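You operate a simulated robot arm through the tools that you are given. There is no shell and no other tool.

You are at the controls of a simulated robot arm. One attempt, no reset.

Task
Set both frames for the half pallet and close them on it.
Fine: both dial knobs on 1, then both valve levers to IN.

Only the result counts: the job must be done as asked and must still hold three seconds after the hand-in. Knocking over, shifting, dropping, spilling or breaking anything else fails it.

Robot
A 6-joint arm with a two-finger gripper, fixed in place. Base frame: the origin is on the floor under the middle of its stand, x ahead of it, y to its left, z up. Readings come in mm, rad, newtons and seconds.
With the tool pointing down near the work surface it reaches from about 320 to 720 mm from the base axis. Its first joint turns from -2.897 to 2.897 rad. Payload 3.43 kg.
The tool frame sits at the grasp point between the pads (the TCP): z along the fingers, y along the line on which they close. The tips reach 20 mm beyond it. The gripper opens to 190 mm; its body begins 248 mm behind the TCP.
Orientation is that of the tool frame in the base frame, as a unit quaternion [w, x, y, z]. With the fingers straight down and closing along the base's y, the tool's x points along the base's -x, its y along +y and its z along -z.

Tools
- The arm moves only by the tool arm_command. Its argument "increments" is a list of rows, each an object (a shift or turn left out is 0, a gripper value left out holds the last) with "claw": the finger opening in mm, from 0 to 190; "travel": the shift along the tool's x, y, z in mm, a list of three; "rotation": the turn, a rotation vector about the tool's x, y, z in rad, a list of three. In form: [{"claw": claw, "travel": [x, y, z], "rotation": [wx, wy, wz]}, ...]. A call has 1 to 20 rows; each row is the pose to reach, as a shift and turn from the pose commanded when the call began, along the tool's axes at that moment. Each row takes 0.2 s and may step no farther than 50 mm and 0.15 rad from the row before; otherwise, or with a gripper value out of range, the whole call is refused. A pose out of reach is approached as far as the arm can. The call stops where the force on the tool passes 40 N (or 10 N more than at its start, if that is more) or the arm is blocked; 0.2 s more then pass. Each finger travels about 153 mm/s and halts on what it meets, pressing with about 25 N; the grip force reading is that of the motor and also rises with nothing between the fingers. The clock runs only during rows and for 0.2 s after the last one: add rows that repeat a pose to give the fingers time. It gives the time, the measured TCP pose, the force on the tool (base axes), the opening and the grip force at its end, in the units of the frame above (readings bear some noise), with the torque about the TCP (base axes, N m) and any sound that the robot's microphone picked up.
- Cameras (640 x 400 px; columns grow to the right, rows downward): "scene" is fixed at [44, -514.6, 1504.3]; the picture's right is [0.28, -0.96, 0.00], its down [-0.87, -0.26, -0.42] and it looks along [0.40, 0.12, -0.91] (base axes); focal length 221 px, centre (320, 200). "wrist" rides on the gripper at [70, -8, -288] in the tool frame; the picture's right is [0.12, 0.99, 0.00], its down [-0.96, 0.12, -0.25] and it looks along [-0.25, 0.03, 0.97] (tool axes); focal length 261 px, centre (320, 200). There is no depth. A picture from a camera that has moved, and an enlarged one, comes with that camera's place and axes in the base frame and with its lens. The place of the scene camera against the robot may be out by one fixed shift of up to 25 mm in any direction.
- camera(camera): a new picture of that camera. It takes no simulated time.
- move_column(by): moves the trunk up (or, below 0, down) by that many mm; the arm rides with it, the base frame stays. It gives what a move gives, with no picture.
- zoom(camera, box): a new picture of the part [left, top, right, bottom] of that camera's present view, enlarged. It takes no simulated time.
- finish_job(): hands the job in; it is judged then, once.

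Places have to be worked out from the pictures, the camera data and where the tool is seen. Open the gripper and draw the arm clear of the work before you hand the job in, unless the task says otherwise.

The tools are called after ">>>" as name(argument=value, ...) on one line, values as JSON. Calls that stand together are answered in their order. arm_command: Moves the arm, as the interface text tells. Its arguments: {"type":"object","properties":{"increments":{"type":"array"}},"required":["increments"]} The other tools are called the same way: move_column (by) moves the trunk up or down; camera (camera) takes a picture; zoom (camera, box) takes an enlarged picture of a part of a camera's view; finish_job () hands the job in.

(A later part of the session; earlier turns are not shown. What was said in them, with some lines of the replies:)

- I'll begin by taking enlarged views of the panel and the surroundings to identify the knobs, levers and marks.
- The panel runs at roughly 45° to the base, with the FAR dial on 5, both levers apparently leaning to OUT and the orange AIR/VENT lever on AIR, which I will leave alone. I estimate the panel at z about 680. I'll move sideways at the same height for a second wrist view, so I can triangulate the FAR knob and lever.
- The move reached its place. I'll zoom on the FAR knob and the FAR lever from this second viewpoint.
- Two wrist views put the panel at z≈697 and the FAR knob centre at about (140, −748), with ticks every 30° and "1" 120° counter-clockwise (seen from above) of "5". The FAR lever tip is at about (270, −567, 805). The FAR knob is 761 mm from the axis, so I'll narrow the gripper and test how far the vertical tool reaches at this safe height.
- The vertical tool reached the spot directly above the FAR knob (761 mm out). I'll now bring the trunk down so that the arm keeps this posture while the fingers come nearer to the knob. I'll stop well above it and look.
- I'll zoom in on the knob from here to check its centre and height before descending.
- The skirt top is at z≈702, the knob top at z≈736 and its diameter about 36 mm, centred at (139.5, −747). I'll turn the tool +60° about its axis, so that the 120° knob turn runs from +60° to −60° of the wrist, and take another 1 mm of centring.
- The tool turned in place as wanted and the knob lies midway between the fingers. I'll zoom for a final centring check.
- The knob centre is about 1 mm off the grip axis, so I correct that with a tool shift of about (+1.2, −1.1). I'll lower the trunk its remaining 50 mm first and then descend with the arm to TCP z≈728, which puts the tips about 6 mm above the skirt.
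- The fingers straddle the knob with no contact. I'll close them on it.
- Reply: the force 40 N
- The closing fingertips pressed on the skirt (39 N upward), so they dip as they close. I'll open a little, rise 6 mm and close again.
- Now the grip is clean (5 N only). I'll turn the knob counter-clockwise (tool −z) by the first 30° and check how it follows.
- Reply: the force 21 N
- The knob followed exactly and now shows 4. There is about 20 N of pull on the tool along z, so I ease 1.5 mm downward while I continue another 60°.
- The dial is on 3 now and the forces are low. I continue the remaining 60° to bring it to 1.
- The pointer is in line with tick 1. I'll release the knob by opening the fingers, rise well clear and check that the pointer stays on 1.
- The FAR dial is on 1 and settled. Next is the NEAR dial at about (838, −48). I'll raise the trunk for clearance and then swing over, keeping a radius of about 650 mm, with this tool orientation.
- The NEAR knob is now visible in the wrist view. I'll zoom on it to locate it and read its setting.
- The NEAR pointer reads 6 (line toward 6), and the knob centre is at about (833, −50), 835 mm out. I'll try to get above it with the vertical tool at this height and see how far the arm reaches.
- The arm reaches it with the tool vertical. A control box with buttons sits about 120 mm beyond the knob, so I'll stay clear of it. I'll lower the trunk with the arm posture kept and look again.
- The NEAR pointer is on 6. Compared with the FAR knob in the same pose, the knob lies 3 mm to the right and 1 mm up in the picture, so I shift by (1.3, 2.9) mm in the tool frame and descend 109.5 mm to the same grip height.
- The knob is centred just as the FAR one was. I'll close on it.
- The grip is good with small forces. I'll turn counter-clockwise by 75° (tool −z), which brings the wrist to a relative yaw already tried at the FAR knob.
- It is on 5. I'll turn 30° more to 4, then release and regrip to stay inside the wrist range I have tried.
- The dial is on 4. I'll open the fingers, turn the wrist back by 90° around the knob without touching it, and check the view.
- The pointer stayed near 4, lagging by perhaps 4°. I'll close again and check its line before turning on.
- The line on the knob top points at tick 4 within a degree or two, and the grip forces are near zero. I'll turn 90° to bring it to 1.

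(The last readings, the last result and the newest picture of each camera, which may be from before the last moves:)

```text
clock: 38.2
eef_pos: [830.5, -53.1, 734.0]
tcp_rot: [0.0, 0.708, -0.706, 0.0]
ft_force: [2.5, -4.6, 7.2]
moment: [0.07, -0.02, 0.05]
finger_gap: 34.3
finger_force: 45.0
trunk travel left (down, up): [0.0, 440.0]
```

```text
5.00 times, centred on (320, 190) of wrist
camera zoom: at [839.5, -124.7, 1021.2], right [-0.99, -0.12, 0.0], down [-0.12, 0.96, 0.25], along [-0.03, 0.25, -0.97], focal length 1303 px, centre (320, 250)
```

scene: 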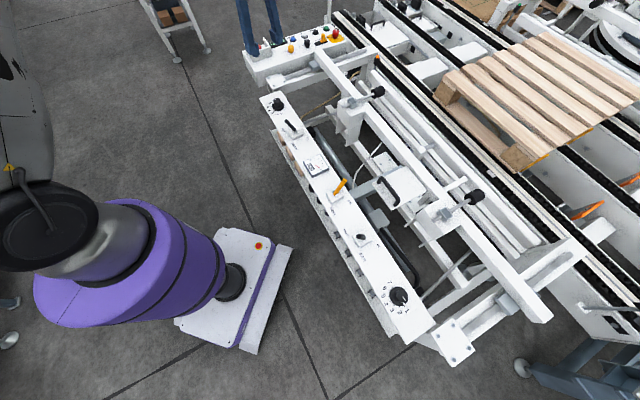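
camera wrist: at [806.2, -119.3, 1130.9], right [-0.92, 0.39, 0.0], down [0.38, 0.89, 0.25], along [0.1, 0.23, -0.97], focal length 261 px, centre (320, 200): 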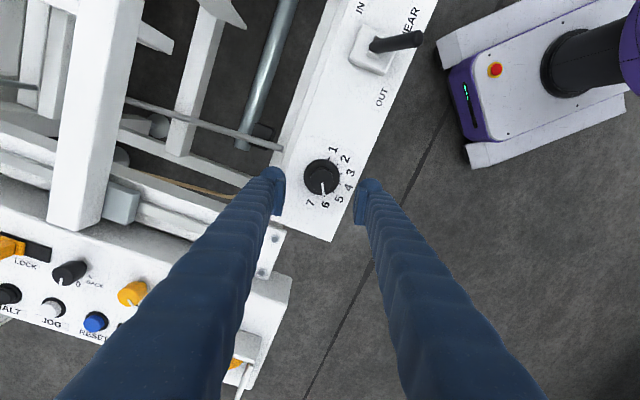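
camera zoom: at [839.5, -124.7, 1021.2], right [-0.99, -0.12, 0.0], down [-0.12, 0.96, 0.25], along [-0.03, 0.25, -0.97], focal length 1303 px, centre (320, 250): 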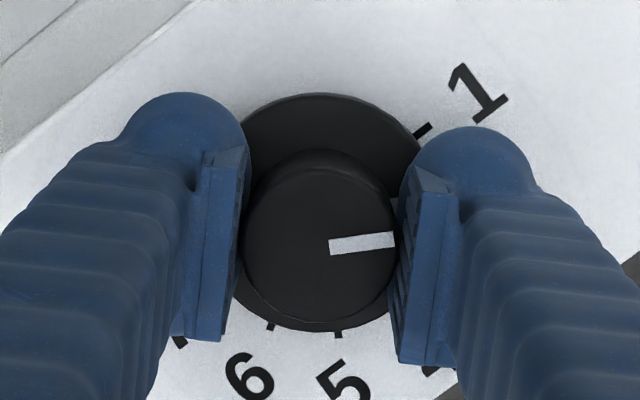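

The dial is on 2 now. I'll give it the last 30°.

>>> arm_command(increments=[{"claw": 20, "rotation": [0, 0, -0.1]}, {"rotation": [0, 0, -0.2]}, {"rotation": [0, 0, -0.3]}, {"rotation": [0, 0, -0.4]}, {"rotation": [0, 0, -0.524]}, {"rotation": [0, 0, -0.524]}])

>>> zoom(camera="wrist", box=[256, 150, 384, 230])

```text
clock: 39.6
eef_pos: [831.6, -53.4, 734.7]
tcp_rot: [0.0, 0.867, -0.499, 0.0]
ft_force: [6.9, -10.9, 3.1]
moment: [-0.17, -0.09, 0.03]
finger_gap: 34.4
finger_force: 44.9
trunk travel left (down, up): [0.0, 440.0]
```

```text
5.00 times, centred on (320, 190) of wrist
camera zoom: at [874.0, -110.7, 1021.2], right [-0.8, -0.6, 0.0], down [-0.58, 0.77, 0.25], along [-0.15, 0.2, -0.97], focal length 1303 px, centre (320, 250)
```

zoom: 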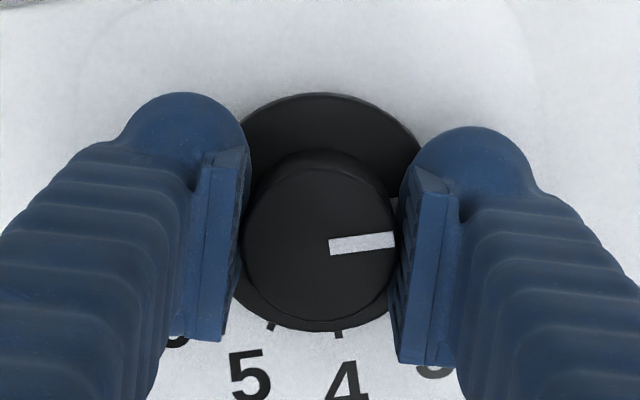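

I'll release the knob, rise clear and inspect the setting.

>>> arm_command(increments=[{"claw": 80}, {"claw": 80}, {"claw": 80, "travel": [0, 0, -15]}, {"travel": [0, 0, -45]}, {"travel": [0, 0, -80]}, {"travel": [0, 0, -110]}, {"travel": [0, 0, -110]}])

>>> zoom(camera="wrist", box=[256, 130, 384, 210])

>>> camera(camera="wrist")

```text
clock: 41.2
eef_pos: [830.9, -52.4, 843.8]
tcp_rot: [0.0, 0.867, -0.499, 0.001]
ft_force: [0.5, 0.1, -0.5]
moment: [-0.02, -0.04, -0.02]
finger_gap: 79.9
finger_force: 0.0
trunk travel left (down, up): [0.0, 440.0]
```

```text
5.00 times, centred on (320, 170) of wrist
camera zoom: at [873.4, -109.9, 1131.0], right [-0.8, -0.6, 0.0], down [-0.58, 0.77, 0.25], along [-0.15, 0.2, -0.97], focal length 1303 px, centre (320, 350)
```

zoom: 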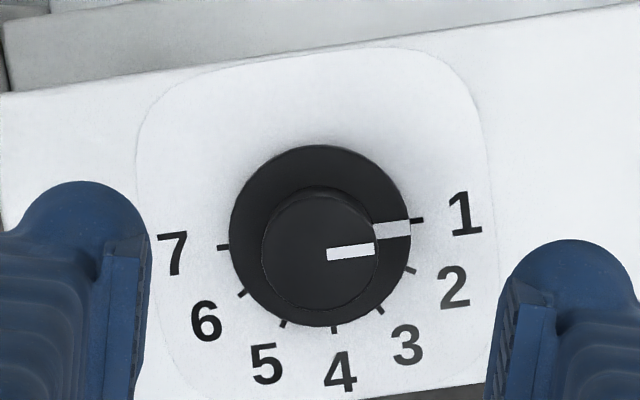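

```text
taken
camera wrist: at [873.4, -109.9, 1131.0], right [-0.8, -0.6, 0.0], down [-0.58, 0.77, 0.25], along [-0.15, 0.2, -0.97], focal length 261 px, centre (320, 200)
```

wrist: 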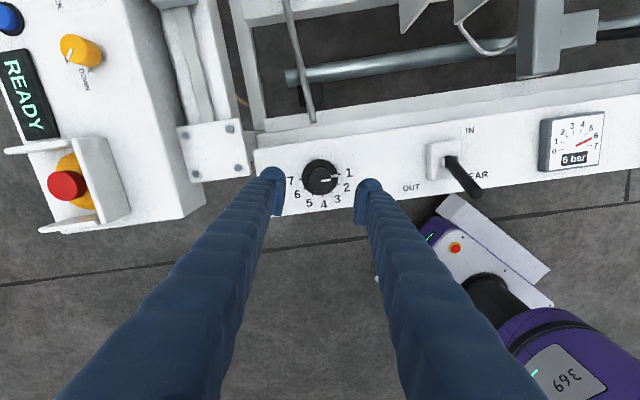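

The NEAR dial reads 1, perhaps 3° short of the tick. I'll zoom closer to judge this precisely.

>>> zoom(camera="wrist", box=[290, 150, 354, 190])

```text
10.00 times, centred on (322, 170) of wrist
camera zoom: at [873.4, -109.9, 1131.0], right [-0.8, -0.6, 0.0], down [-0.58, 0.77, 0.25], along [-0.15, 0.2, -0.97], focal length 2606 px, centre (300, 500)
```

zoom: 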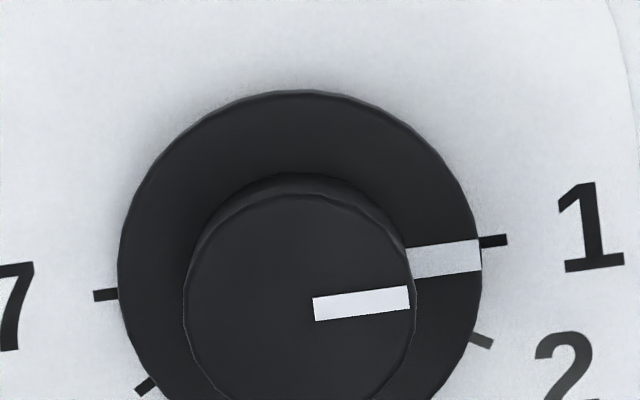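

Both marks on the knob run parallel to tick 1 within about a degree, so the NEAR dial is set. Now the levers. I'll push each with closed fingers toward IN, from the OUT side. I rise 60 mm, move to the OUT side of the NEAR lever (base at about (690, −194)), turn the tool to yaw 135° so its flat side faces along IN, close the fingers and look.

>>> arm_command(increments=[{"claw": 80, "travel": [0, 0, -30], "rotation": [0, 0, 0]}, {"claw": 40, "travel": [0, 0, -60], "rotation": [0, 0, -0.05]}, {"claw": 0, "travel": [-4, 42.4, -60], "rotation": [0, 0, -0.1]}, {"travel": [-8, 84.8, -60], "rotation": [0, 0, -0.15]}, {"travel": [-12, 127.1, -60], "rotation": [0, 0, -0.2]}, {"travel": [-16, 169.5, -60], "rotation": [0, 0, -0.25]}, {"travel": [-20, 211.9, -60], "rotation": [0, 0, -0.262]}, {"travel": [-20, 211.9, -60], "rotation": [0, 0, -0.262]}])

>>> camera(camera="wrist")

>>> camera(camera="scene")

```text
clock: 43.0
eef_pos: [638.9, -143.1, 902.5]
tcp_rot: [0.0, 0.924, -0.382, 0.0]
ft_force: [-0.2, 0.0, -0.9]
moment: [0.01, -0.07, -0.03]
finger_gap: 0.1
finger_force: 24.7
trunk travel left (down, up): [0.0, 440.0]
```

```text
taken
camera wrist: at [694.5, -187.6, 1190.3], right [-0.62, -0.79, 0.0], down [-0.76, 0.6, 0.25], along [-0.2, 0.15, -0.97], focal length 261 px, centre (320, 200)
```

wrist: 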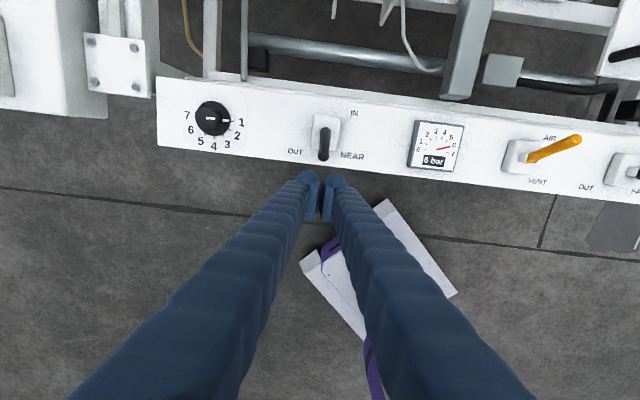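

```text
taken
```

scene: 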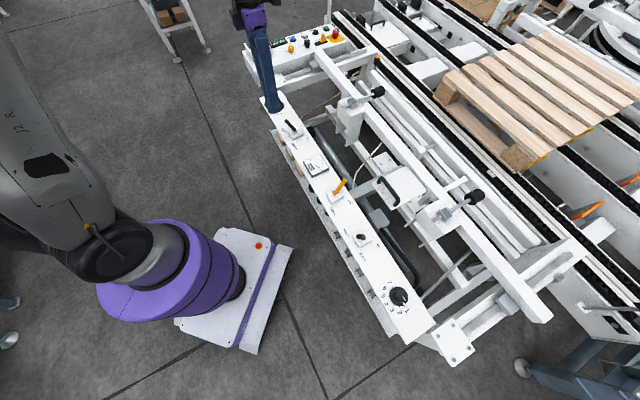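

The tool is at yaw 135° with fingers closed on the OUT side of the NEAR lever. I'll zoom in to measure the lever tip against the fingertips.

>>> zoom(camera="wrist", box=[272, 100, 400, 180])

>>> zoom(camera="wrist", box=[256, 150, 384, 230])

>>> zoom(camera="scene", box=[240, 80, 336, 140])

```text
5.00 times, centred on (336, 140) of wrist
camera zoom: at [694.5, -187.6, 1190.3], right [-0.62, -0.79, 0.0], down [-0.76, 0.6, 0.25], along [-0.2, 0.15, -0.97], focal length 1303 px, centre (240, 500)
```

zoom: 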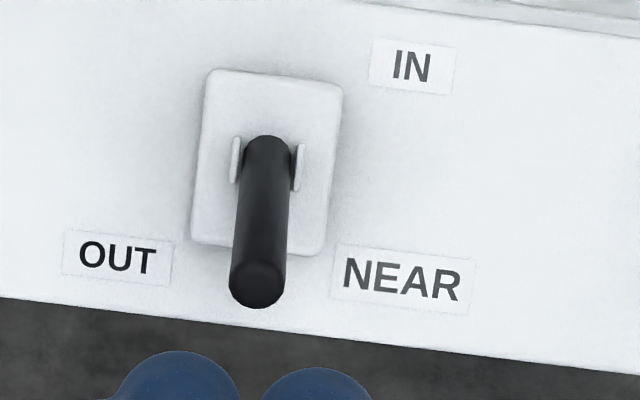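

```text
5.00 times, centred on (320, 190) of wrist
camera zoom: at [694.5, -187.6, 1190.3], right [-0.62, -0.79, 0.0], down [-0.76, 0.6, 0.25], along [-0.2, 0.15, -0.97], focal length 1303 px, centre (320, 250)
```

zoom: 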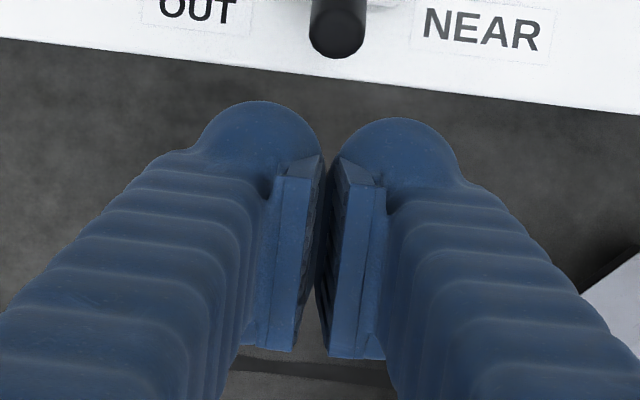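

```text
6.67 times, centred on (288, 110) of scene
camera zoom: at [44.0, -514.6, 1504.3], right [0.28, -0.96, 0.0], down [-0.87, -0.26, -0.42], along [0.4, 0.12, -0.91], focal length 1474 px, centre (533, 800)
```

zoom: 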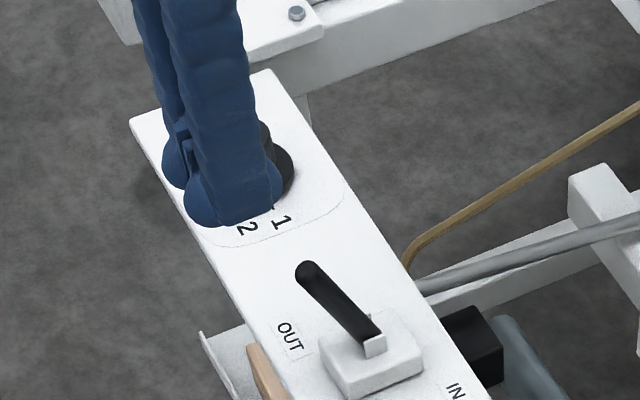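

The lever tip is at about (664, −170, 805), laterally in line with the tool within 1 mm. The closed fingers are thick (up to 25 mm ahead of the TCP), so I'll back off 25 mm before descending to TCP z≈785.

>>> arm_command(increments=[{"claw": 0, "travel": [-12, 0, 0]}, {"travel": [-25, 0, 0]}, {"travel": [-25, 0, 30]}, {"travel": [-25, 0, 65]}, {"travel": [-25, 0, 95]}, {"travel": [-25, 0, 117]}, {"travel": [-25, 0, 117]}])

>>> camera(camera="wrist")

>>> zoom(camera="scene", box=[240, 80, 336, 140])

```text
clock: 44.6
eef_pos: [620.3, -122.6, 787.2]
tcp_rot: [0.001, 0.924, -0.382, 0.0]
ft_force: [0.1, -0.3, -1.1]
moment: [-0.01, 0.03, 0.03]
finger_gap: 0.0
finger_force: 25.3
trunk travel left (down, up): [0.0, 440.0]
```

```text
taken
camera wrist: at [676.1, -168.4, 1075.0], right [-0.62, -0.79, 0.0], down [-0.76, 0.6, 0.25], along [-0.2, 0.15, -0.97], focal length 261 px, centre (320, 200)
```

wrist: 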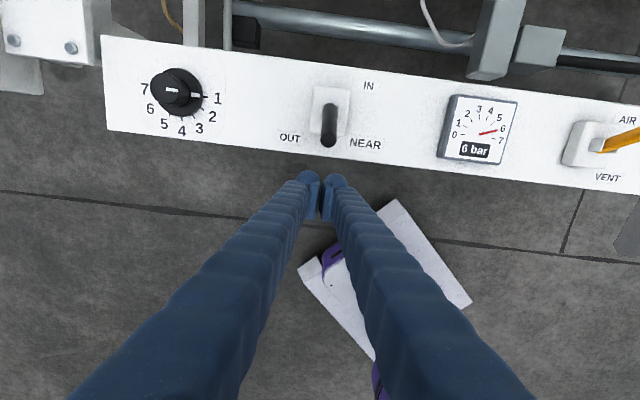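

```text
6.67 times, centred on (288, 110) of scene
camera zoom: at [44.0, -514.6, 1504.3], right [0.28, -0.96, 0.0], down [-0.87, -0.26, -0.42], along [0.4, 0.12, -0.91], focal length 1474 px, centre (533, 800)
```

zoom: 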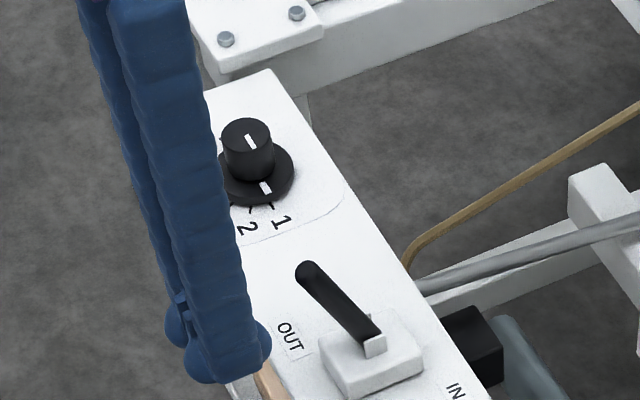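

The fingers are down on the OUT side at TCP z≈786 and level with the upper part of the lever, which stands about 40 mm ahead. I'll push toward IN (tool +x) in small steps and watch the force.

>>> arm_command(increments=[{"claw": 0, "travel": [10, 0, 0]}, {"travel": [20, 0, 0]}, {"travel": [28, 0, 0]}, {"travel": [34, 0, 0]}, {"travel": [40, 0, 0]}, {"travel": [46, 0, 0]}, {"travel": [52, 0, 0]}, {"travel": [58, 0, 0]}])

>>> camera(camera="wrist")

>>> zoom(camera="scene", box=[240, 80, 336, 140])

```text
clock: 46.4
eef_pos: [660.4, -164.2, 785.0]
tcp_rot: [0.001, 0.924, -0.382, -0.002]
ft_force: [-0.1, -1.1, 0.0]
moment: [-0.03, -0.03, -0.02]
finger_gap: 0.0
finger_force: 25.4
trunk travel left (down, up): [0.0, 440.0]
```

```text
taken
camera wrist: at [716.4, -209.6, 1073.0], right [-0.62, -0.79, 0.0], down [-0.76, 0.6, 0.25], along [-0.2, 0.15, -0.97], focal length 261 px, centre (320, 200)
```

wrist: 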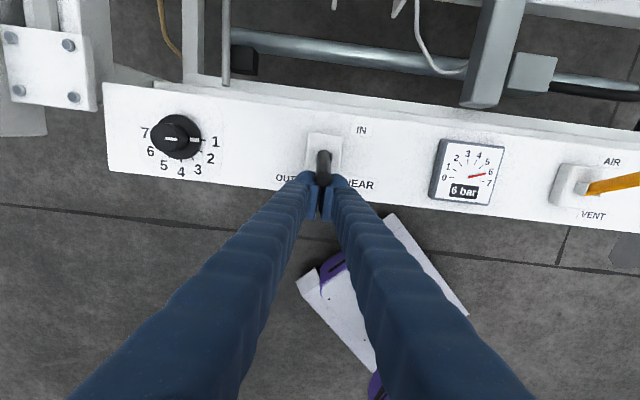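

```text
6.67 times, centred on (288, 110) of scene
camera zoom: at [44.0, -514.6, 1504.3], right [0.28, -0.96, 0.0], down [-0.87, -0.26, -0.42], along [0.4, 0.12, -0.91], focal length 1474 px, centre (533, 800)
```

zoom: 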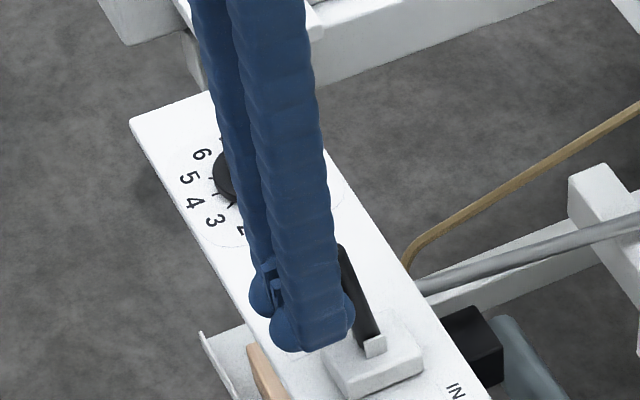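

There is no force yet, but the lever is right at the fingertips. I'll zoom in before pushing further.

>>> zoom(camera="wrist", box=[272, 125, 368, 185])

```text
6.67 times, centred on (320, 155) of wrist
camera zoom: at [716.4, -209.6, 1073.0], right [-0.62, -0.79, 0.0], down [-0.76, 0.6, 0.25], along [-0.2, 0.15, -0.97], focal length 1738 px, centre (320, 500)
```

zoom: 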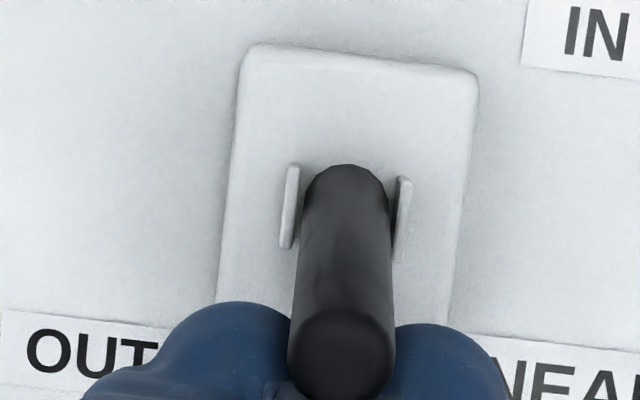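

The lever tip sits centred in the groove between the two closed fingertips. I'll go on pushing.

>>> arm_command(increments=[{"claw": 0, "travel": [5, 0, 0]}, {"travel": [10, 0, 0]}, {"travel": [15, 0, 0]}, {"travel": [20, 0, 0]}, {"travel": [25, 0, 0]}, {"travel": [30, 0, 0]}])

>>> zoom(camera="wrist", box=[272, 125, 368, 185])

>>> zoom(camera="scene", box=[240, 80, 336, 140])

```text
clock: 47.8
eef_pos: [681.5, -186.4, 787.2]
tcp_rot: [0.0, 0.924, -0.382, 0.0]
ft_force: [-0.6, 0.1, 0.4]
moment: [-0.03, 0.01, 0.03]
finger_gap: 0.2
finger_force: 34.5
trunk travel left (down, up): [0.0, 440.0]
```

```text
6.67 times, centred on (320, 155) of wrist
camera zoom: at [737.9, -231.1, 1074.2], right [-0.62, -0.79, 0.0], down [-0.76, 0.6, 0.25], along [-0.2, 0.15, -0.97], focal length 1738 px, centre (320, 500)
```

zoom: 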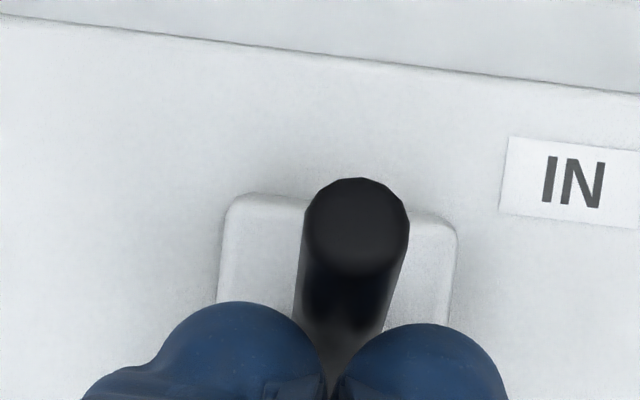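

```text
6.67 times, centred on (288, 110) of scene
camera zoom: at [44.0, -514.6, 1504.3], right [0.28, -0.96, 0.0], down [-0.87, -0.26, -0.42], along [0.4, 0.12, -0.91], focal length 1474 px, centre (533, 800)
```

zoom: 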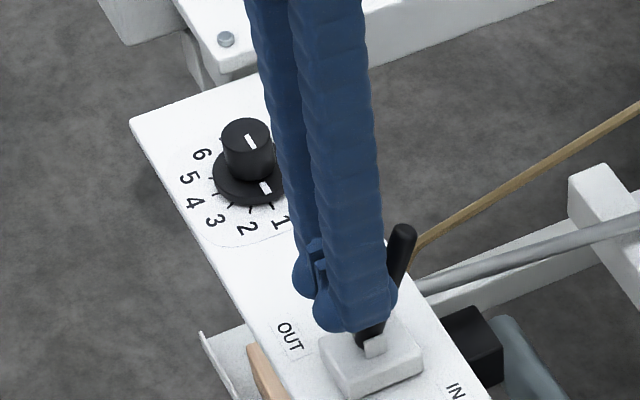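

The NEAR lever has snapped over: its tip is now about 33 mm to the IN side of its pivot, mirroring the OUT position. I'll back off, rise and check it along with the frame.

>>> arm_command(increments=[{"claw": 0, "travel": [-15, 0, 0]}, {"travel": [-35, 0, 0]}, {"travel": [-60, 0, 0]}, {"travel": [-70, 0, -40]}, {"travel": [-70, 0, -85]}, {"travel": [-70, 0, -130]}, {"travel": [-70, 0, -130]}])

>>> camera(camera="wrist")

>>> camera(camera="scene")

>>> zoom(camera="scene", box=[240, 80, 336, 140])

```text
clock: 49.4
eef_pos: [633.0, -135.0, 919.1]
tcp_rot: [0.0, 0.924, -0.382, 0.001]
ft_force: [-0.6, 0.5, 0.4]
moment: [0.0, -0.1, 0.02]
finger_gap: 0.0
finger_force: 34.3
trunk travel left (down, up): [0.0, 440.0]
```

```text
taken
camera wrist: at [688.7, -179.4, 1206.3], right [-0.62, -0.79, 0.0], down [-0.76, 0.6, 0.25], along [-0.2, 0.15, -0.97], focal length 261 px, centre (320, 200)
```

wrist: 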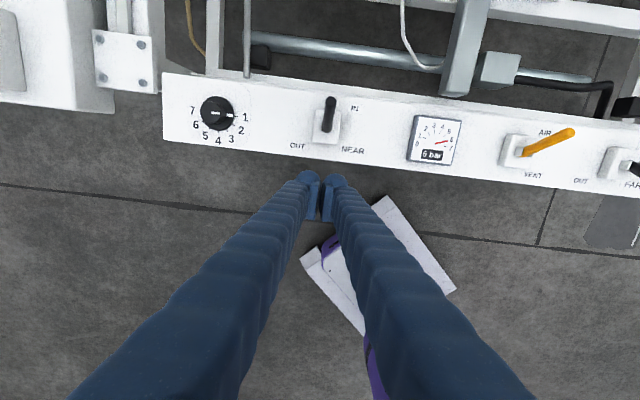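

```text
taken
```

scene: 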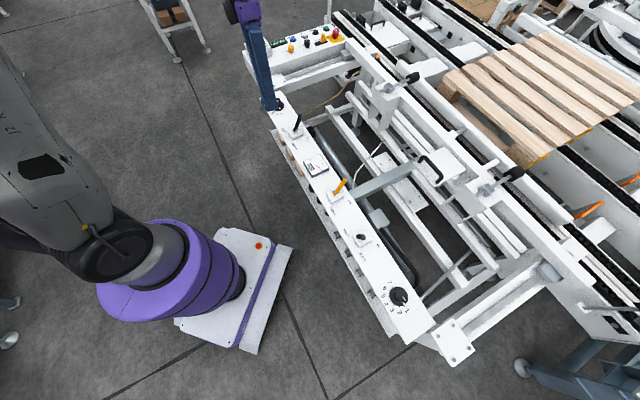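

```text
6.67 times, centred on (288, 110) of scene
camera zoom: at [44.0, -514.6, 1504.3], right [0.28, -0.96, 0.0], down [-0.87, -0.26, -0.42], along [0.4, 0.12, -0.91], focal length 1474 px, centre (533, 800)
```

zoom: 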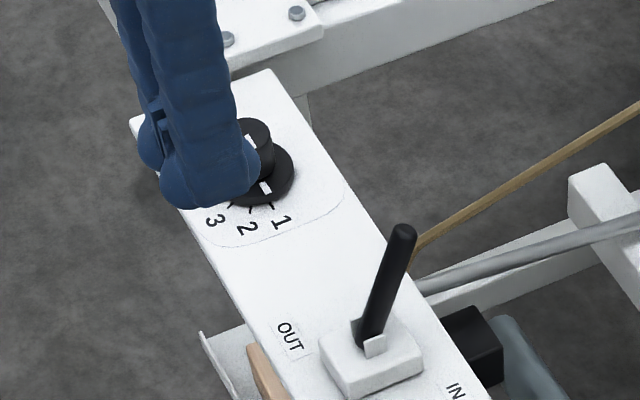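

The NEAR lever is clearly on IN and the near frame has moved in toward the pallet. Now I'll travel along the OUT side of the panel to the FAR lever, turning the tool by 180° on the way (yaw 135° → −45°) to stay inside the wrist range I have used.

>>> arm_command(increments=[{"claw": 0, "travel": [-4, 40, 0], "rotation": [0, 0, 0.14]}, {"travel": [-8, 86, 0], "rotation": [0, 0, 0.28]}, {"travel": [-12, 132, 0], "rotation": [0, 0, 0.42]}, {"travel": [-18, 178, 0], "rotation": [0, 0, 0.56]}, {"travel": [-18, 225, 0], "rotation": [0, 0, 0.7]}, {"travel": [-18, 272, 0], "rotation": [0, 0, 0.84]}, {"travel": [-18, 320, 0], "rotation": [0, 0, 0.98]}, {"travel": [-18, 368, 0], "rotation": [0, 0, 1.12]}, {"travel": [-18, 416, 0], "rotation": [0, 0, 1.26]}, {"travel": [-18, 464, 0], "rotation": [0, 0, 1.4]}, {"travel": [-18, 512, 0], "rotation": [0, 0, 1.54]}, {"travel": [-18, 550, 0], "rotation": [0, 0, 1.68]}, {"travel": [-18, 562, 0], "rotation": [0, 0, 1.82]}, {"travel": [-18, 562, 0], "rotation": [0, 0, 1.96]}, {"travel": [-18, 562, 0], "rotation": [0, 0, 2.1]}, {"travel": [-18, 562, 0], "rotation": [0, 0, 2.24]}, {"travel": [-18, 562, 0], "rotation": [0, 0, 2.38]}, {"travel": [-18, 562, 0], "rotation": [0, 0, 2.52]}, {"travel": [-18, 562, 0], "rotation": [0, 0, 2.66]}, {"travel": [-18, 562, 0], "rotation": [0, 0, 2.8]}])

>>> camera(camera="wrist")

>>> camera(camera="scene")

```text
clock: 53.6
eef_pos: [221.7, -521.9, 918.0]
tcp_rot: [0.0, 0.22, 0.976, 0.001]
ft_force: [0.1, 0.3, 0.0]
moment: [0.0, 0.01, 0.0]
finger_gap: 0.1
finger_force: 34.6
trunk travel left (down, up): [0.0, 440.0]
```

```text
taken
camera wrist: at [155.4, -500.7, 1204.8], right [0.32, 0.95, 0.0], down [0.92, -0.31, 0.25], along [0.23, -0.08, -0.97], focal length 261 px, centre (320, 200)
```

wrist: 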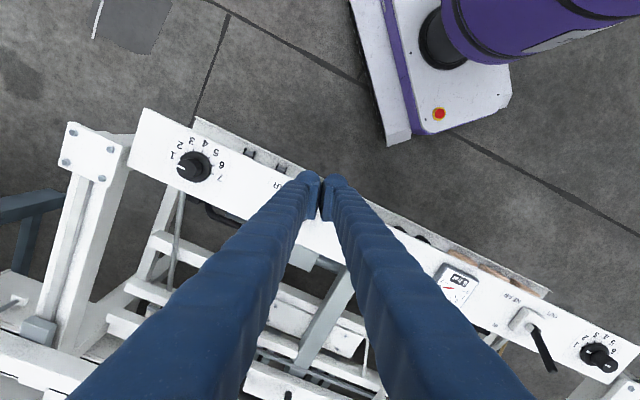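

```text
taken
```

scene: 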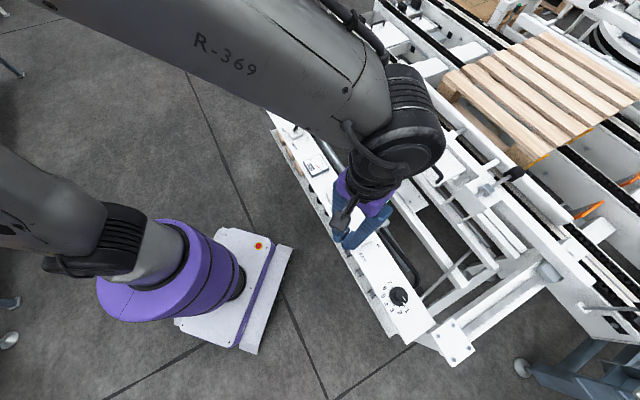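

I'm near the FAR lever on the OUT side. I'll finish the rotation to yaw −45° and look again.

>>> arm_command(increments=[{"claw": 0, "rotation": [0, 0, 0.12]}, {"rotation": [0, 0, 0.24]}, {"rotation": [0, 0, 0.3416]}, {"rotation": [0, 0, 0.3416]}])

>>> camera(camera="wrist")

>>> zoom(camera="scene", box=[310, 180, 406, 240])

```text
clock: 54.6
eef_pos: [222.5, -522.6, 917.0]
tcp_rot: [0.0, 0.383, 0.924, 0.0]
ft_force: [0.6, -0.3, 0.0]
moment: [0.0, -0.04, -0.03]
finger_gap: 0.2
finger_force: 34.1
trunk travel left (down, up): [0.0, 440.0]
```

```text
taken
camera wrist: at [166.9, -479.7, 1204.5], right [0.62, 0.79, 0.0], down [0.76, -0.6, 0.25], along [0.19, -0.15, -0.97], focal length 261 px, centre (320, 200)
```

wrist: 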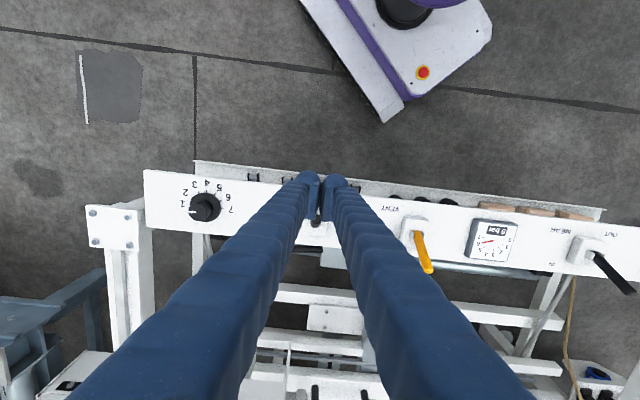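

```text
6.67 times, centred on (358, 210) of scene
camera zoom: at [44.0, -514.6, 1504.3], right [0.28, -0.96, 0.0], down [-0.87, -0.26, -0.42], along [0.4, 0.12, -0.91], focal length 1474 px, centre (67, 133)
```

zoom: 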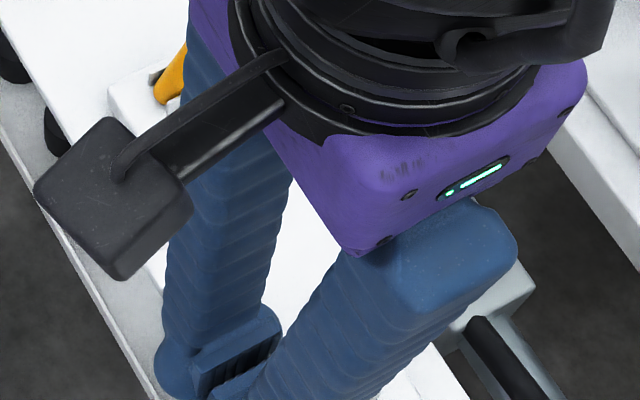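

The fingers hide the lever from the wrist camera, so I zoom into the gap between them.

>>> zoom(camera="wrist", box=[272, 170, 368, 230])

```text
6.67 times, centred on (320, 200) of wrist
camera zoom: at [166.9, -479.7, 1204.5], right [0.62, 0.79, 0.0], down [0.76, -0.6, 0.25], along [0.19, -0.15, -0.97], focal length 1738 px, centre (320, 200)
```

zoom: 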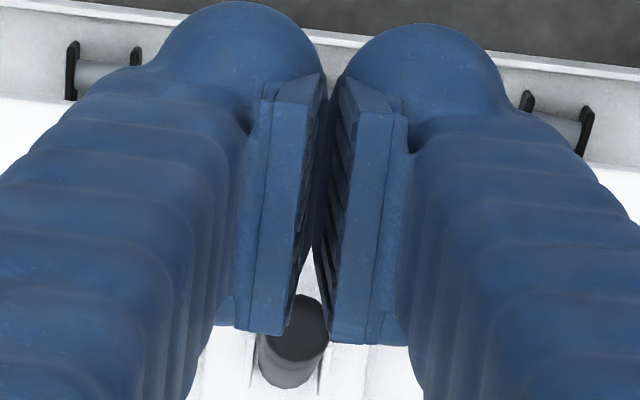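

The lever tip shows between the fingers exactly where I predicted it, (270, −567, 805), so the tool needs +2.8 mm along its y to line up. I'll shift and descend to TCP z≈786, still 55 mm short of the lever on the OUT side.

>>> arm_command(increments=[{"claw": 0, "travel": [0, 2.8, 0]}, {"travel": [0, 2.8, 35]}, {"travel": [0, 2.8, 70]}, {"travel": [0, 2.8, 100]}, {"travel": [0, 2.8, 120]}, {"travel": [0, 2.8, 131]}, {"travel": [0, 2.8, 131]}])

>>> camera(camera="wrist")

>>> zoom(camera="wrist", box=[272, 180, 368, 240])

>>> camera(camera="scene")

```text
clock: 56.2
eef_pos: [223.9, -522.0, 787.1]
tcp_rot: [0.0, 0.382, 0.924, 0.001]
ft_force: [-0.6, 0.1, 0.7]
moment: [0.01, 0.04, 0.0]
finger_gap: 0.0
finger_force: 34.0
trunk travel left (down, up): [0.0, 440.0]
```

```text
taken
camera wrist: at [168.6, -478.7, 1074.4], right [0.62, 0.79, 0.0], down [0.76, -0.6, 0.25], along [0.19, -0.15, -0.97], focal length 261 px, centre (320, 200)
```

wrist: 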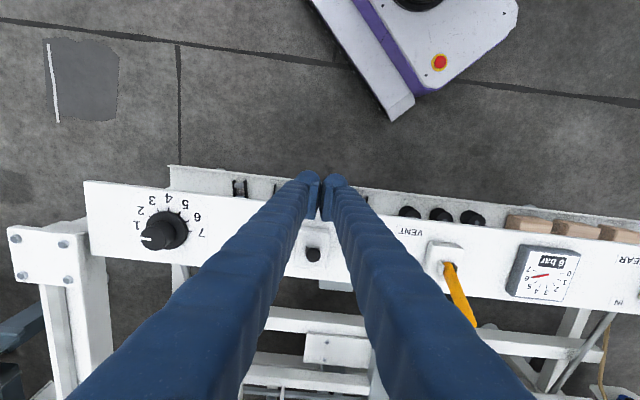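

```text
6.67 times, centred on (320, 210) of wrist
camera zoom: at [168.6, -478.7, 1074.4], right [0.62, 0.79, 0.0], down [0.76, -0.6, 0.25], along [0.19, -0.15, -0.97], focal length 1738 px, centre (320, 133)
```

zoom: 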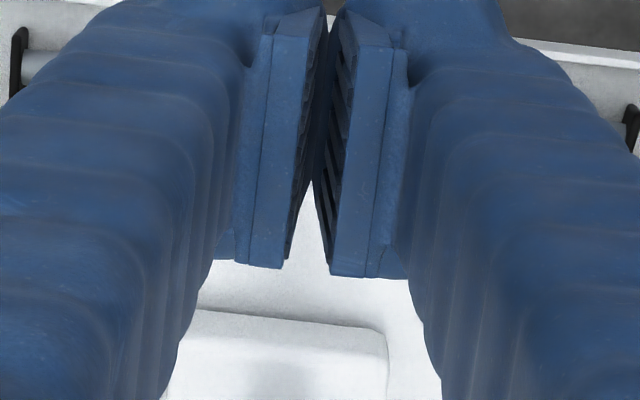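

```text
taken
```

scene: 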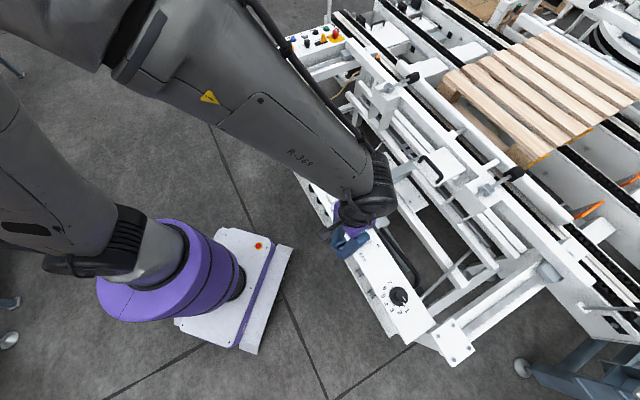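

The lever tip is at pixel (313, 254) as computed, in line with the finger groove. I'll push toward IN along the tool's −x in steps.

>>> arm_command(increments=[{"claw": 0, "travel": [-10, 0, 0]}, {"travel": [-20, 0, 0]}, {"travel": [-28, 0, 0]}, {"travel": [-34, 0, 0]}, {"travel": [-40, 0, 0]}, {"travel": [-46, 0, 0]}, {"travel": [-52, 0, 0]}, {"travel": [-57, 0, 0]}])

>>> camera(camera="wrist")

```text
clock: 58.0
eef_pos: [265.0, -562.0, 785.0]
tcp_rot: [0.0, 0.382, 0.924, 0.0]
ft_force: [-0.7, 0.2, -1.2]
moment: [-0.06, 0.05, 0.02]
finger_gap: 0.0
finger_force: 34.4
trunk travel left (down, up): [0.0, 440.0]
```

```text
taken
camera wrist: at [209.0, -518.5, 1073.5], right [0.62, 0.79, 0.0], down [0.76, -0.6, 0.25], along [0.19, -0.15, -0.97], focal length 261 px, centre (320, 200)
```

wrist: 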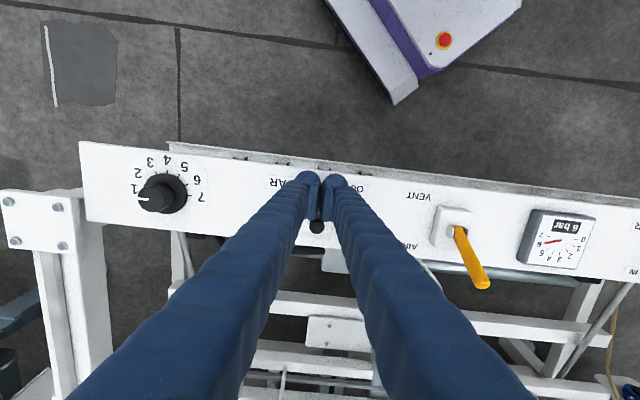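

The lever tip has moved about 20 mm toward IN with no side forces. I'll keep pushing another 30 mm.

>>> arm_command(increments=[{"claw": 0, "travel": [-5, 0, 0]}, {"travel": [-10, 0, 0]}, {"travel": [-15, 0, 0]}, {"travel": [-20, 0, 0]}, {"travel": [-25, 0, 0]}, {"travel": [-30, 0, 0]}])

>>> camera(camera="wrist")

>>> camera(camera="scene")

```text
clock: 59.4
eef_pos: [287.1, -581.7, 786.7]
tcp_rot: [-0.001, 0.382, 0.924, 0.0]
ft_force: [-0.5, -1.0, -0.1]
moment: [0.01, 0.01, 0.03]
finger_gap: 0.0
finger_force: 34.5
trunk travel left (down, up): [0.0, 440.0]
```

```text
taken
camera wrist: at [230.6, -538.7, 1073.5], right [0.62, 0.79, 0.0], down [0.76, -0.6, 0.25], along [0.19, -0.15, -0.97], focal length 261 px, centre (320, 200)
```

wrist: 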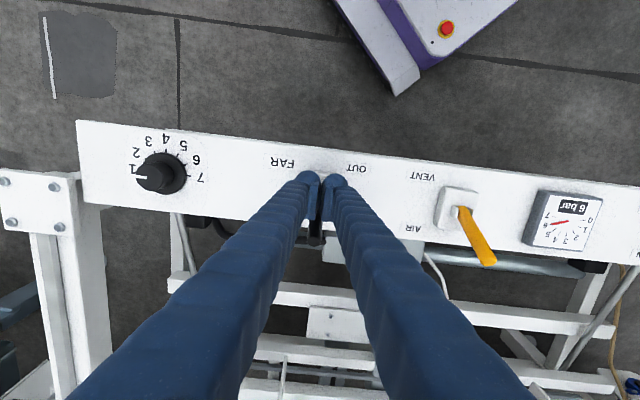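

```text
taken
```

scene: 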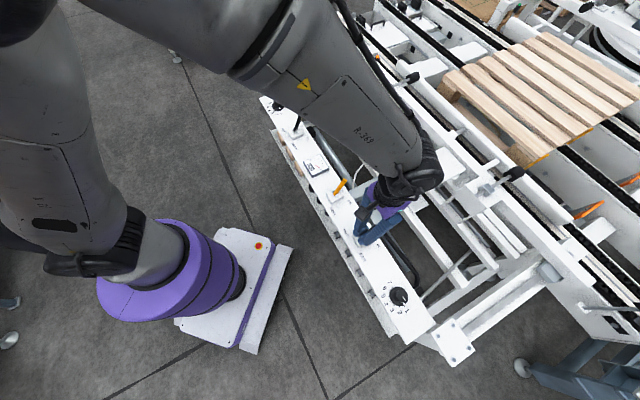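

The lever tip now shows at about (316, 240), which matches the IN position I computed. I'll back off toward OUT, rise and inspect.

>>> arm_command(increments=[{"claw": 0, "travel": [15, 0, 0]}, {"travel": [35, 0, 0]}, {"travel": [60, 0, 0]}, {"travel": [85, 0, -20]}, {"travel": [105, 0, -60]}, {"travel": [130, 0, -100]}, {"travel": [150, 0, -140]}, {"travel": [150, 0, -140]}])

>>> camera(camera="wrist")

>>> camera(camera="scene")

```text
clock: 61.2
eef_pos: [179.1, -475.7, 928.2]
tcp_rot: [0.001, 0.381, 0.924, 0.001]
ft_force: [-0.7, 1.6, -0.3]
moment: [-0.11, -0.04, -0.01]
finger_gap: 0.0
finger_force: 34.6
trunk travel left (down, up): [0.0, 440.0]
```

```text
taken
camera wrist: at [122.2, -432.7, 1214.6], right [0.62, 0.79, 0.0], down [0.76, -0.6, 0.25], along [0.19, -0.15, -0.97], focal length 261 px, centre (320, 200)
```

wrist: 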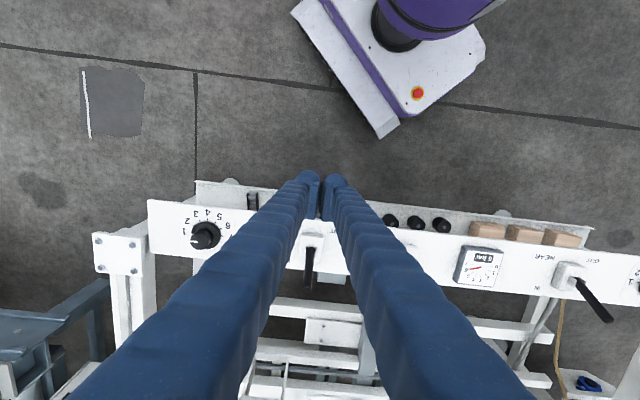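

```text
taken
```

scene: 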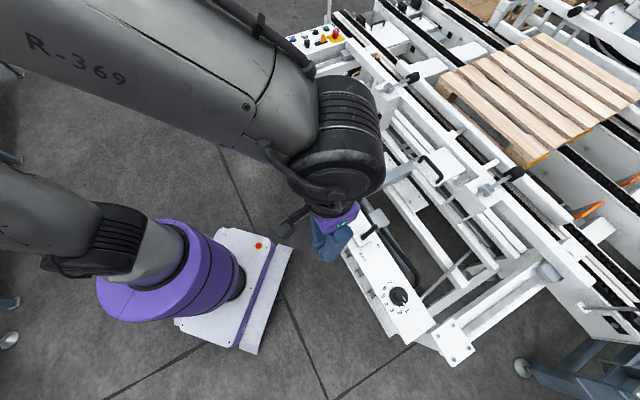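

Both levers now lean to IN, and the far frame has closed in too. I'll draw the arm back toward the base, open the gripper and raise the trunk, then inspect everything.

>>> arm_command(increments=[{"claw": 0, "travel": [30, 0, -20]}, {"travel": [65, 0, -40]}, {"travel": [100, 0, -60]}, {"claw": 190, "travel": [100, 0, -60]}, {"claw": 190, "travel": [100, 0, -60]}, {"claw": 190, "travel": [100, 0, -60]}, {"claw": 190, "travel": [100, 0, -60]}, {"claw": 190, "travel": [100, 0, -60]}])

>>> move_column(by=200)

>>> camera(camera="scene")

>>> camera(camera="wrist")

```text
clock: 63.0
eef_pos: [109.6, -403.8, 981.8]
tcp_rot: [-0.003, 0.382, 0.924, 0.004]
ft_force: [-0.1, -1.3, -0.1]
moment: [0.03, 0.0, 0.0]
finger_gap: 189.8
finger_force: 0.1
trunk travel left (down, up): [0.0, 440.0]
```

```text
clock: 65.1
eef_pos: [109.0, -404.9, 1181.6]
tcp_rot: [-0.002, 0.382, 0.924, 0.004]
ft_force: [0.6, -0.9, -0.2]
moment: [0.02, -0.01, 0.01]
finger_gap: 190.0
finger_force: 0.1
trunk travel left (down, up): [-200.0, 240.0]
```

```text
taken
```

scene: 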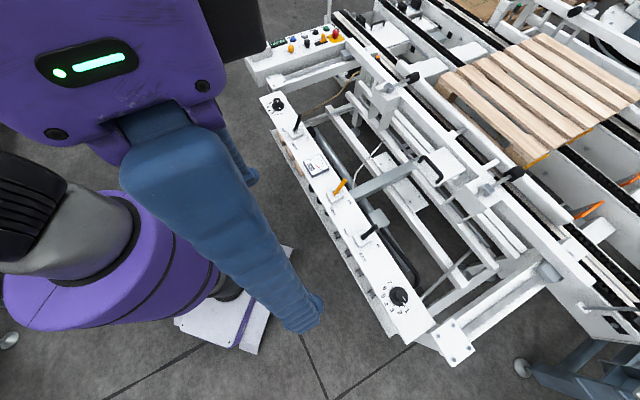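

```text
taken
camera wrist: at [54.6, -364.3, 1469.2], right [0.62, 0.79, 0.01], down [0.76, -0.6, 0.24], along [0.19, -0.14, -0.97], focal length 261 px, centre (320, 200)
```

wrist: 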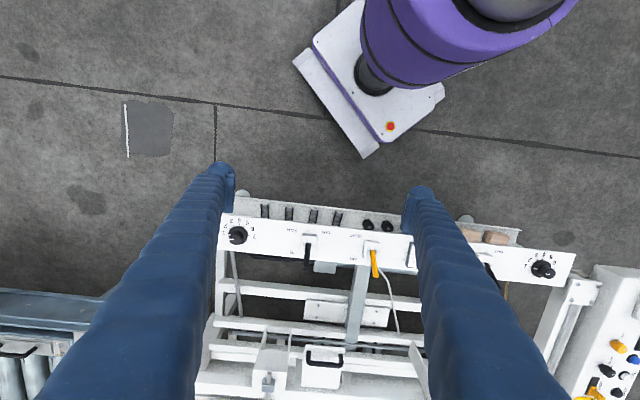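

The arm is clear and the gripper open. I'll zoom on the whole panel and the frames for a last check of dials, levers and the AIR lever.

>>> zoom(camera="scene", box=[250, 84, 346, 144])

>>> zoom(camera="scene", box=[318, 165, 414, 225])

>>> zoom(camera="scene", box=[320, 205, 448, 285])

>>> zoom(camera="scene", box=[360, 265, 440, 315])

>>> zoom(camera="scene", box=[400, 0, 640, 150])

>>> zoom(camera="wrist", box=[216, 210, 312, 270])

>>> zoom(camera="wrist", box=[480, 240, 576, 300])

```text
6.67 times, centred on (298, 114) of scene
camera zoom: at [44.0, -514.6, 1504.3], right [0.28, -0.96, 0.0], down [-0.87, -0.26, -0.42], along [0.4, 0.12, -0.91], focal length 1474 px, centre (467, 773)
```

zoom: 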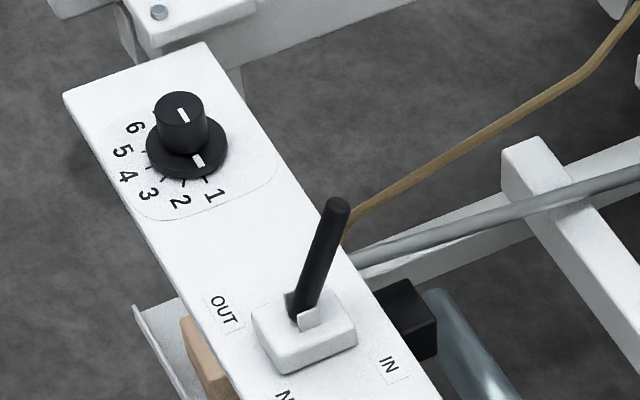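

```text
6.67 times, centred on (366, 195) of scene
camera zoom: at [44.0, -514.6, 1504.3], right [0.28, -0.96, 0.0], down [-0.87, -0.26, -0.42], along [0.4, 0.12, -0.91], focal length 1474 px, centre (13, 233)
```

zoom: 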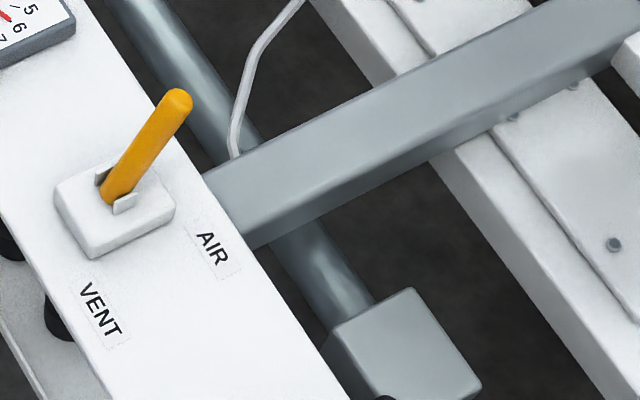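

```text
5.00 times, centred on (384, 245) of scene
camera zoom: at [44.0, -514.6, 1504.3], right [0.28, -0.96, 0.0], down [-0.87, -0.26, -0.42], along [0.4, 0.12, -0.91], focal length 1106 px, centre (0, -25)
```

zoom: 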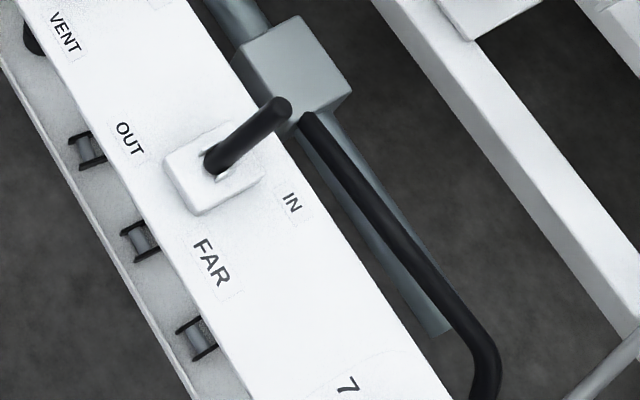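

```text
8.00 times, centred on (400, 290) of scene
camera zoom: at [44.0, -514.6, 1504.3], right [0.28, -0.96, 0.0], down [-0.87, -0.26, -0.42], along [0.4, 0.12, -0.91], focal length 1769 px, centre (-320, -520)
```

zoom: 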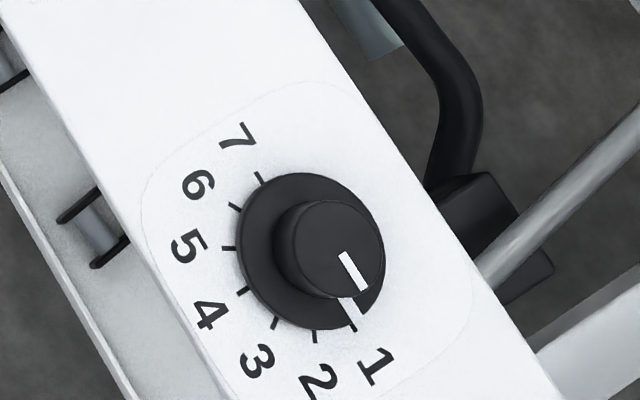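

```text
2.67 times, centred on (520, 75) of scene
camera zoom: at [44.0, -514.6, 1504.3], right [0.28, -0.96, 0.0], down [-0.87, -0.26, -0.42], along [0.4, 0.12, -0.91], focal length 590 px, centre (-213, 533)
```

zoom: 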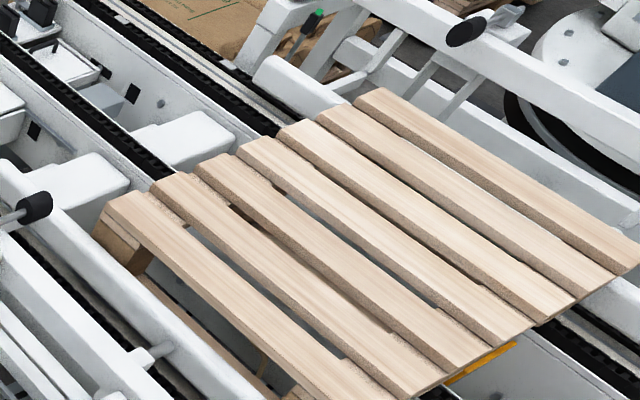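

```text
6.67 times, centred on (264, 240) of wrist
camera zoom: at [54.6, -364.3, 1469.2], right [0.62, 0.79, 0.01], down [0.76, -0.6, 0.24], along [0.19, -0.14, -0.97], focal length 1738 px, centre (693, -67)
```

zoom: 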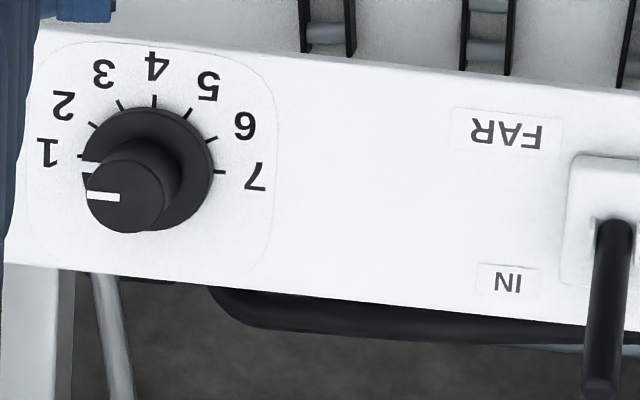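

```text
6.67 times, centred on (528, 270) of wrist
camera zoom: at [54.6, -364.3, 1469.2], right [0.62, 0.79, 0.01], down [0.76, -0.6, 0.24], along [0.19, -0.14, -0.97], focal length 1738 px, centre (-1067, -267)
```

zoom: 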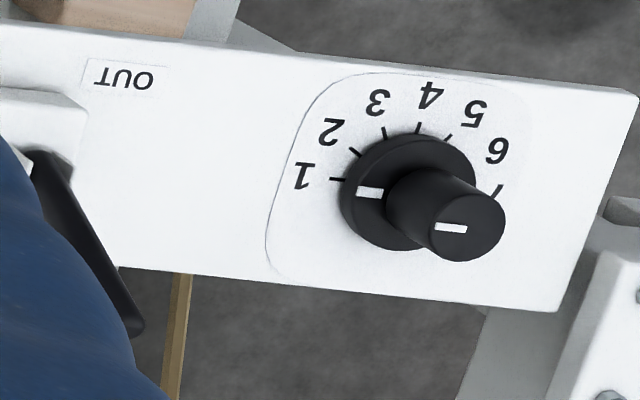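

All settings read correctly: both dials are on 1, both valve levers lean to IN, and AIR is untouched. I'll let a second pass with the arm still, to make sure that the frames have stopped moving.

>>> arm_command(increments=[{"claw": 190}, {"claw": 190}, {"claw": 190}, {"claw": 190}, {"claw": 190}, {"claw": 190}])

>>> camera(camera="scene")

>>> zoom(camera="scene", box=[400, 0, 640, 150])

```text
clock: 66.5
eef_pos: [110.1, -404.4, 1181.9]
tcp_rot: [-0.003, 0.381, 0.925, 0.004]
ft_force: [0.2, 0.3, 0.1]
moment: [0.01, -0.01, -0.01]
finger_gap: 190.0
finger_force: 0.0
trunk travel left (down, up): [-200.0, 240.0]
```

```text
taken
```

scene: 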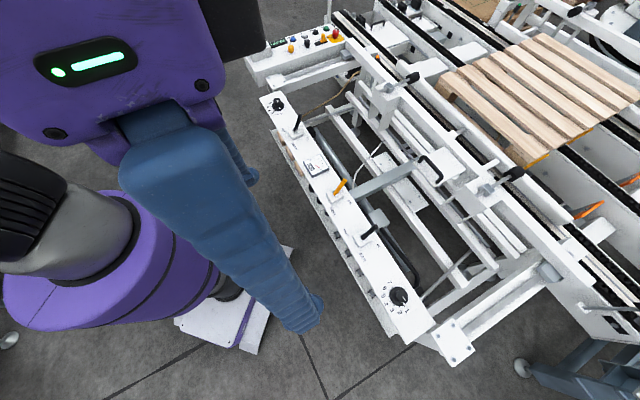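

```text
2.67 times, centred on (520, 75) of scene
camera zoom: at [44.0, -514.6, 1504.3], right [0.28, -0.96, 0.0], down [-0.87, -0.26, -0.42], along [0.4, 0.12, -0.91], focal length 590 px, centre (-213, 533)
```

zoom: 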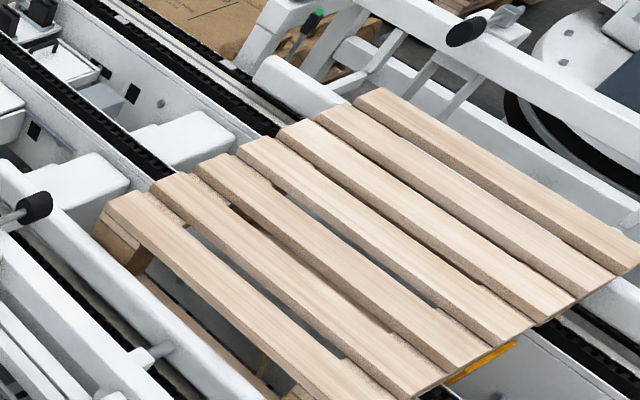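

Nothing is moving any more: the frames are in at the pallet, both dials are on 1, both levers are on IN, and the arm is clear with the gripper open. I'm handing the job in.

>>> finish_job()

```text
The job is handed in.
```

I set both dial knobs to 1, then pushed both valve levers to IN, and handed the job in; no verdict has come back.

- **Dials:** FAR went from 5 to 1 and NEAR from 6 to 1. In the last pictures both pointers line up with the 1 mark, NEAR to within a few degrees at most.
- **Levers:** I moved NEAR first, then FAR, and both now lean to IN. I did not touch the orange AIR/VENT lever, which still stands on AIR.
- **Frames:** both frames moved in toward the pallet when their levers went over, and nothing moved in the last second or so before hand-in. The pictures don't show clearly whether the near frame actually touches the pallet.
- **Arm:** it is drawn back toward its base and raised, with the gripper open. I saw nothing else knocked or shifted.
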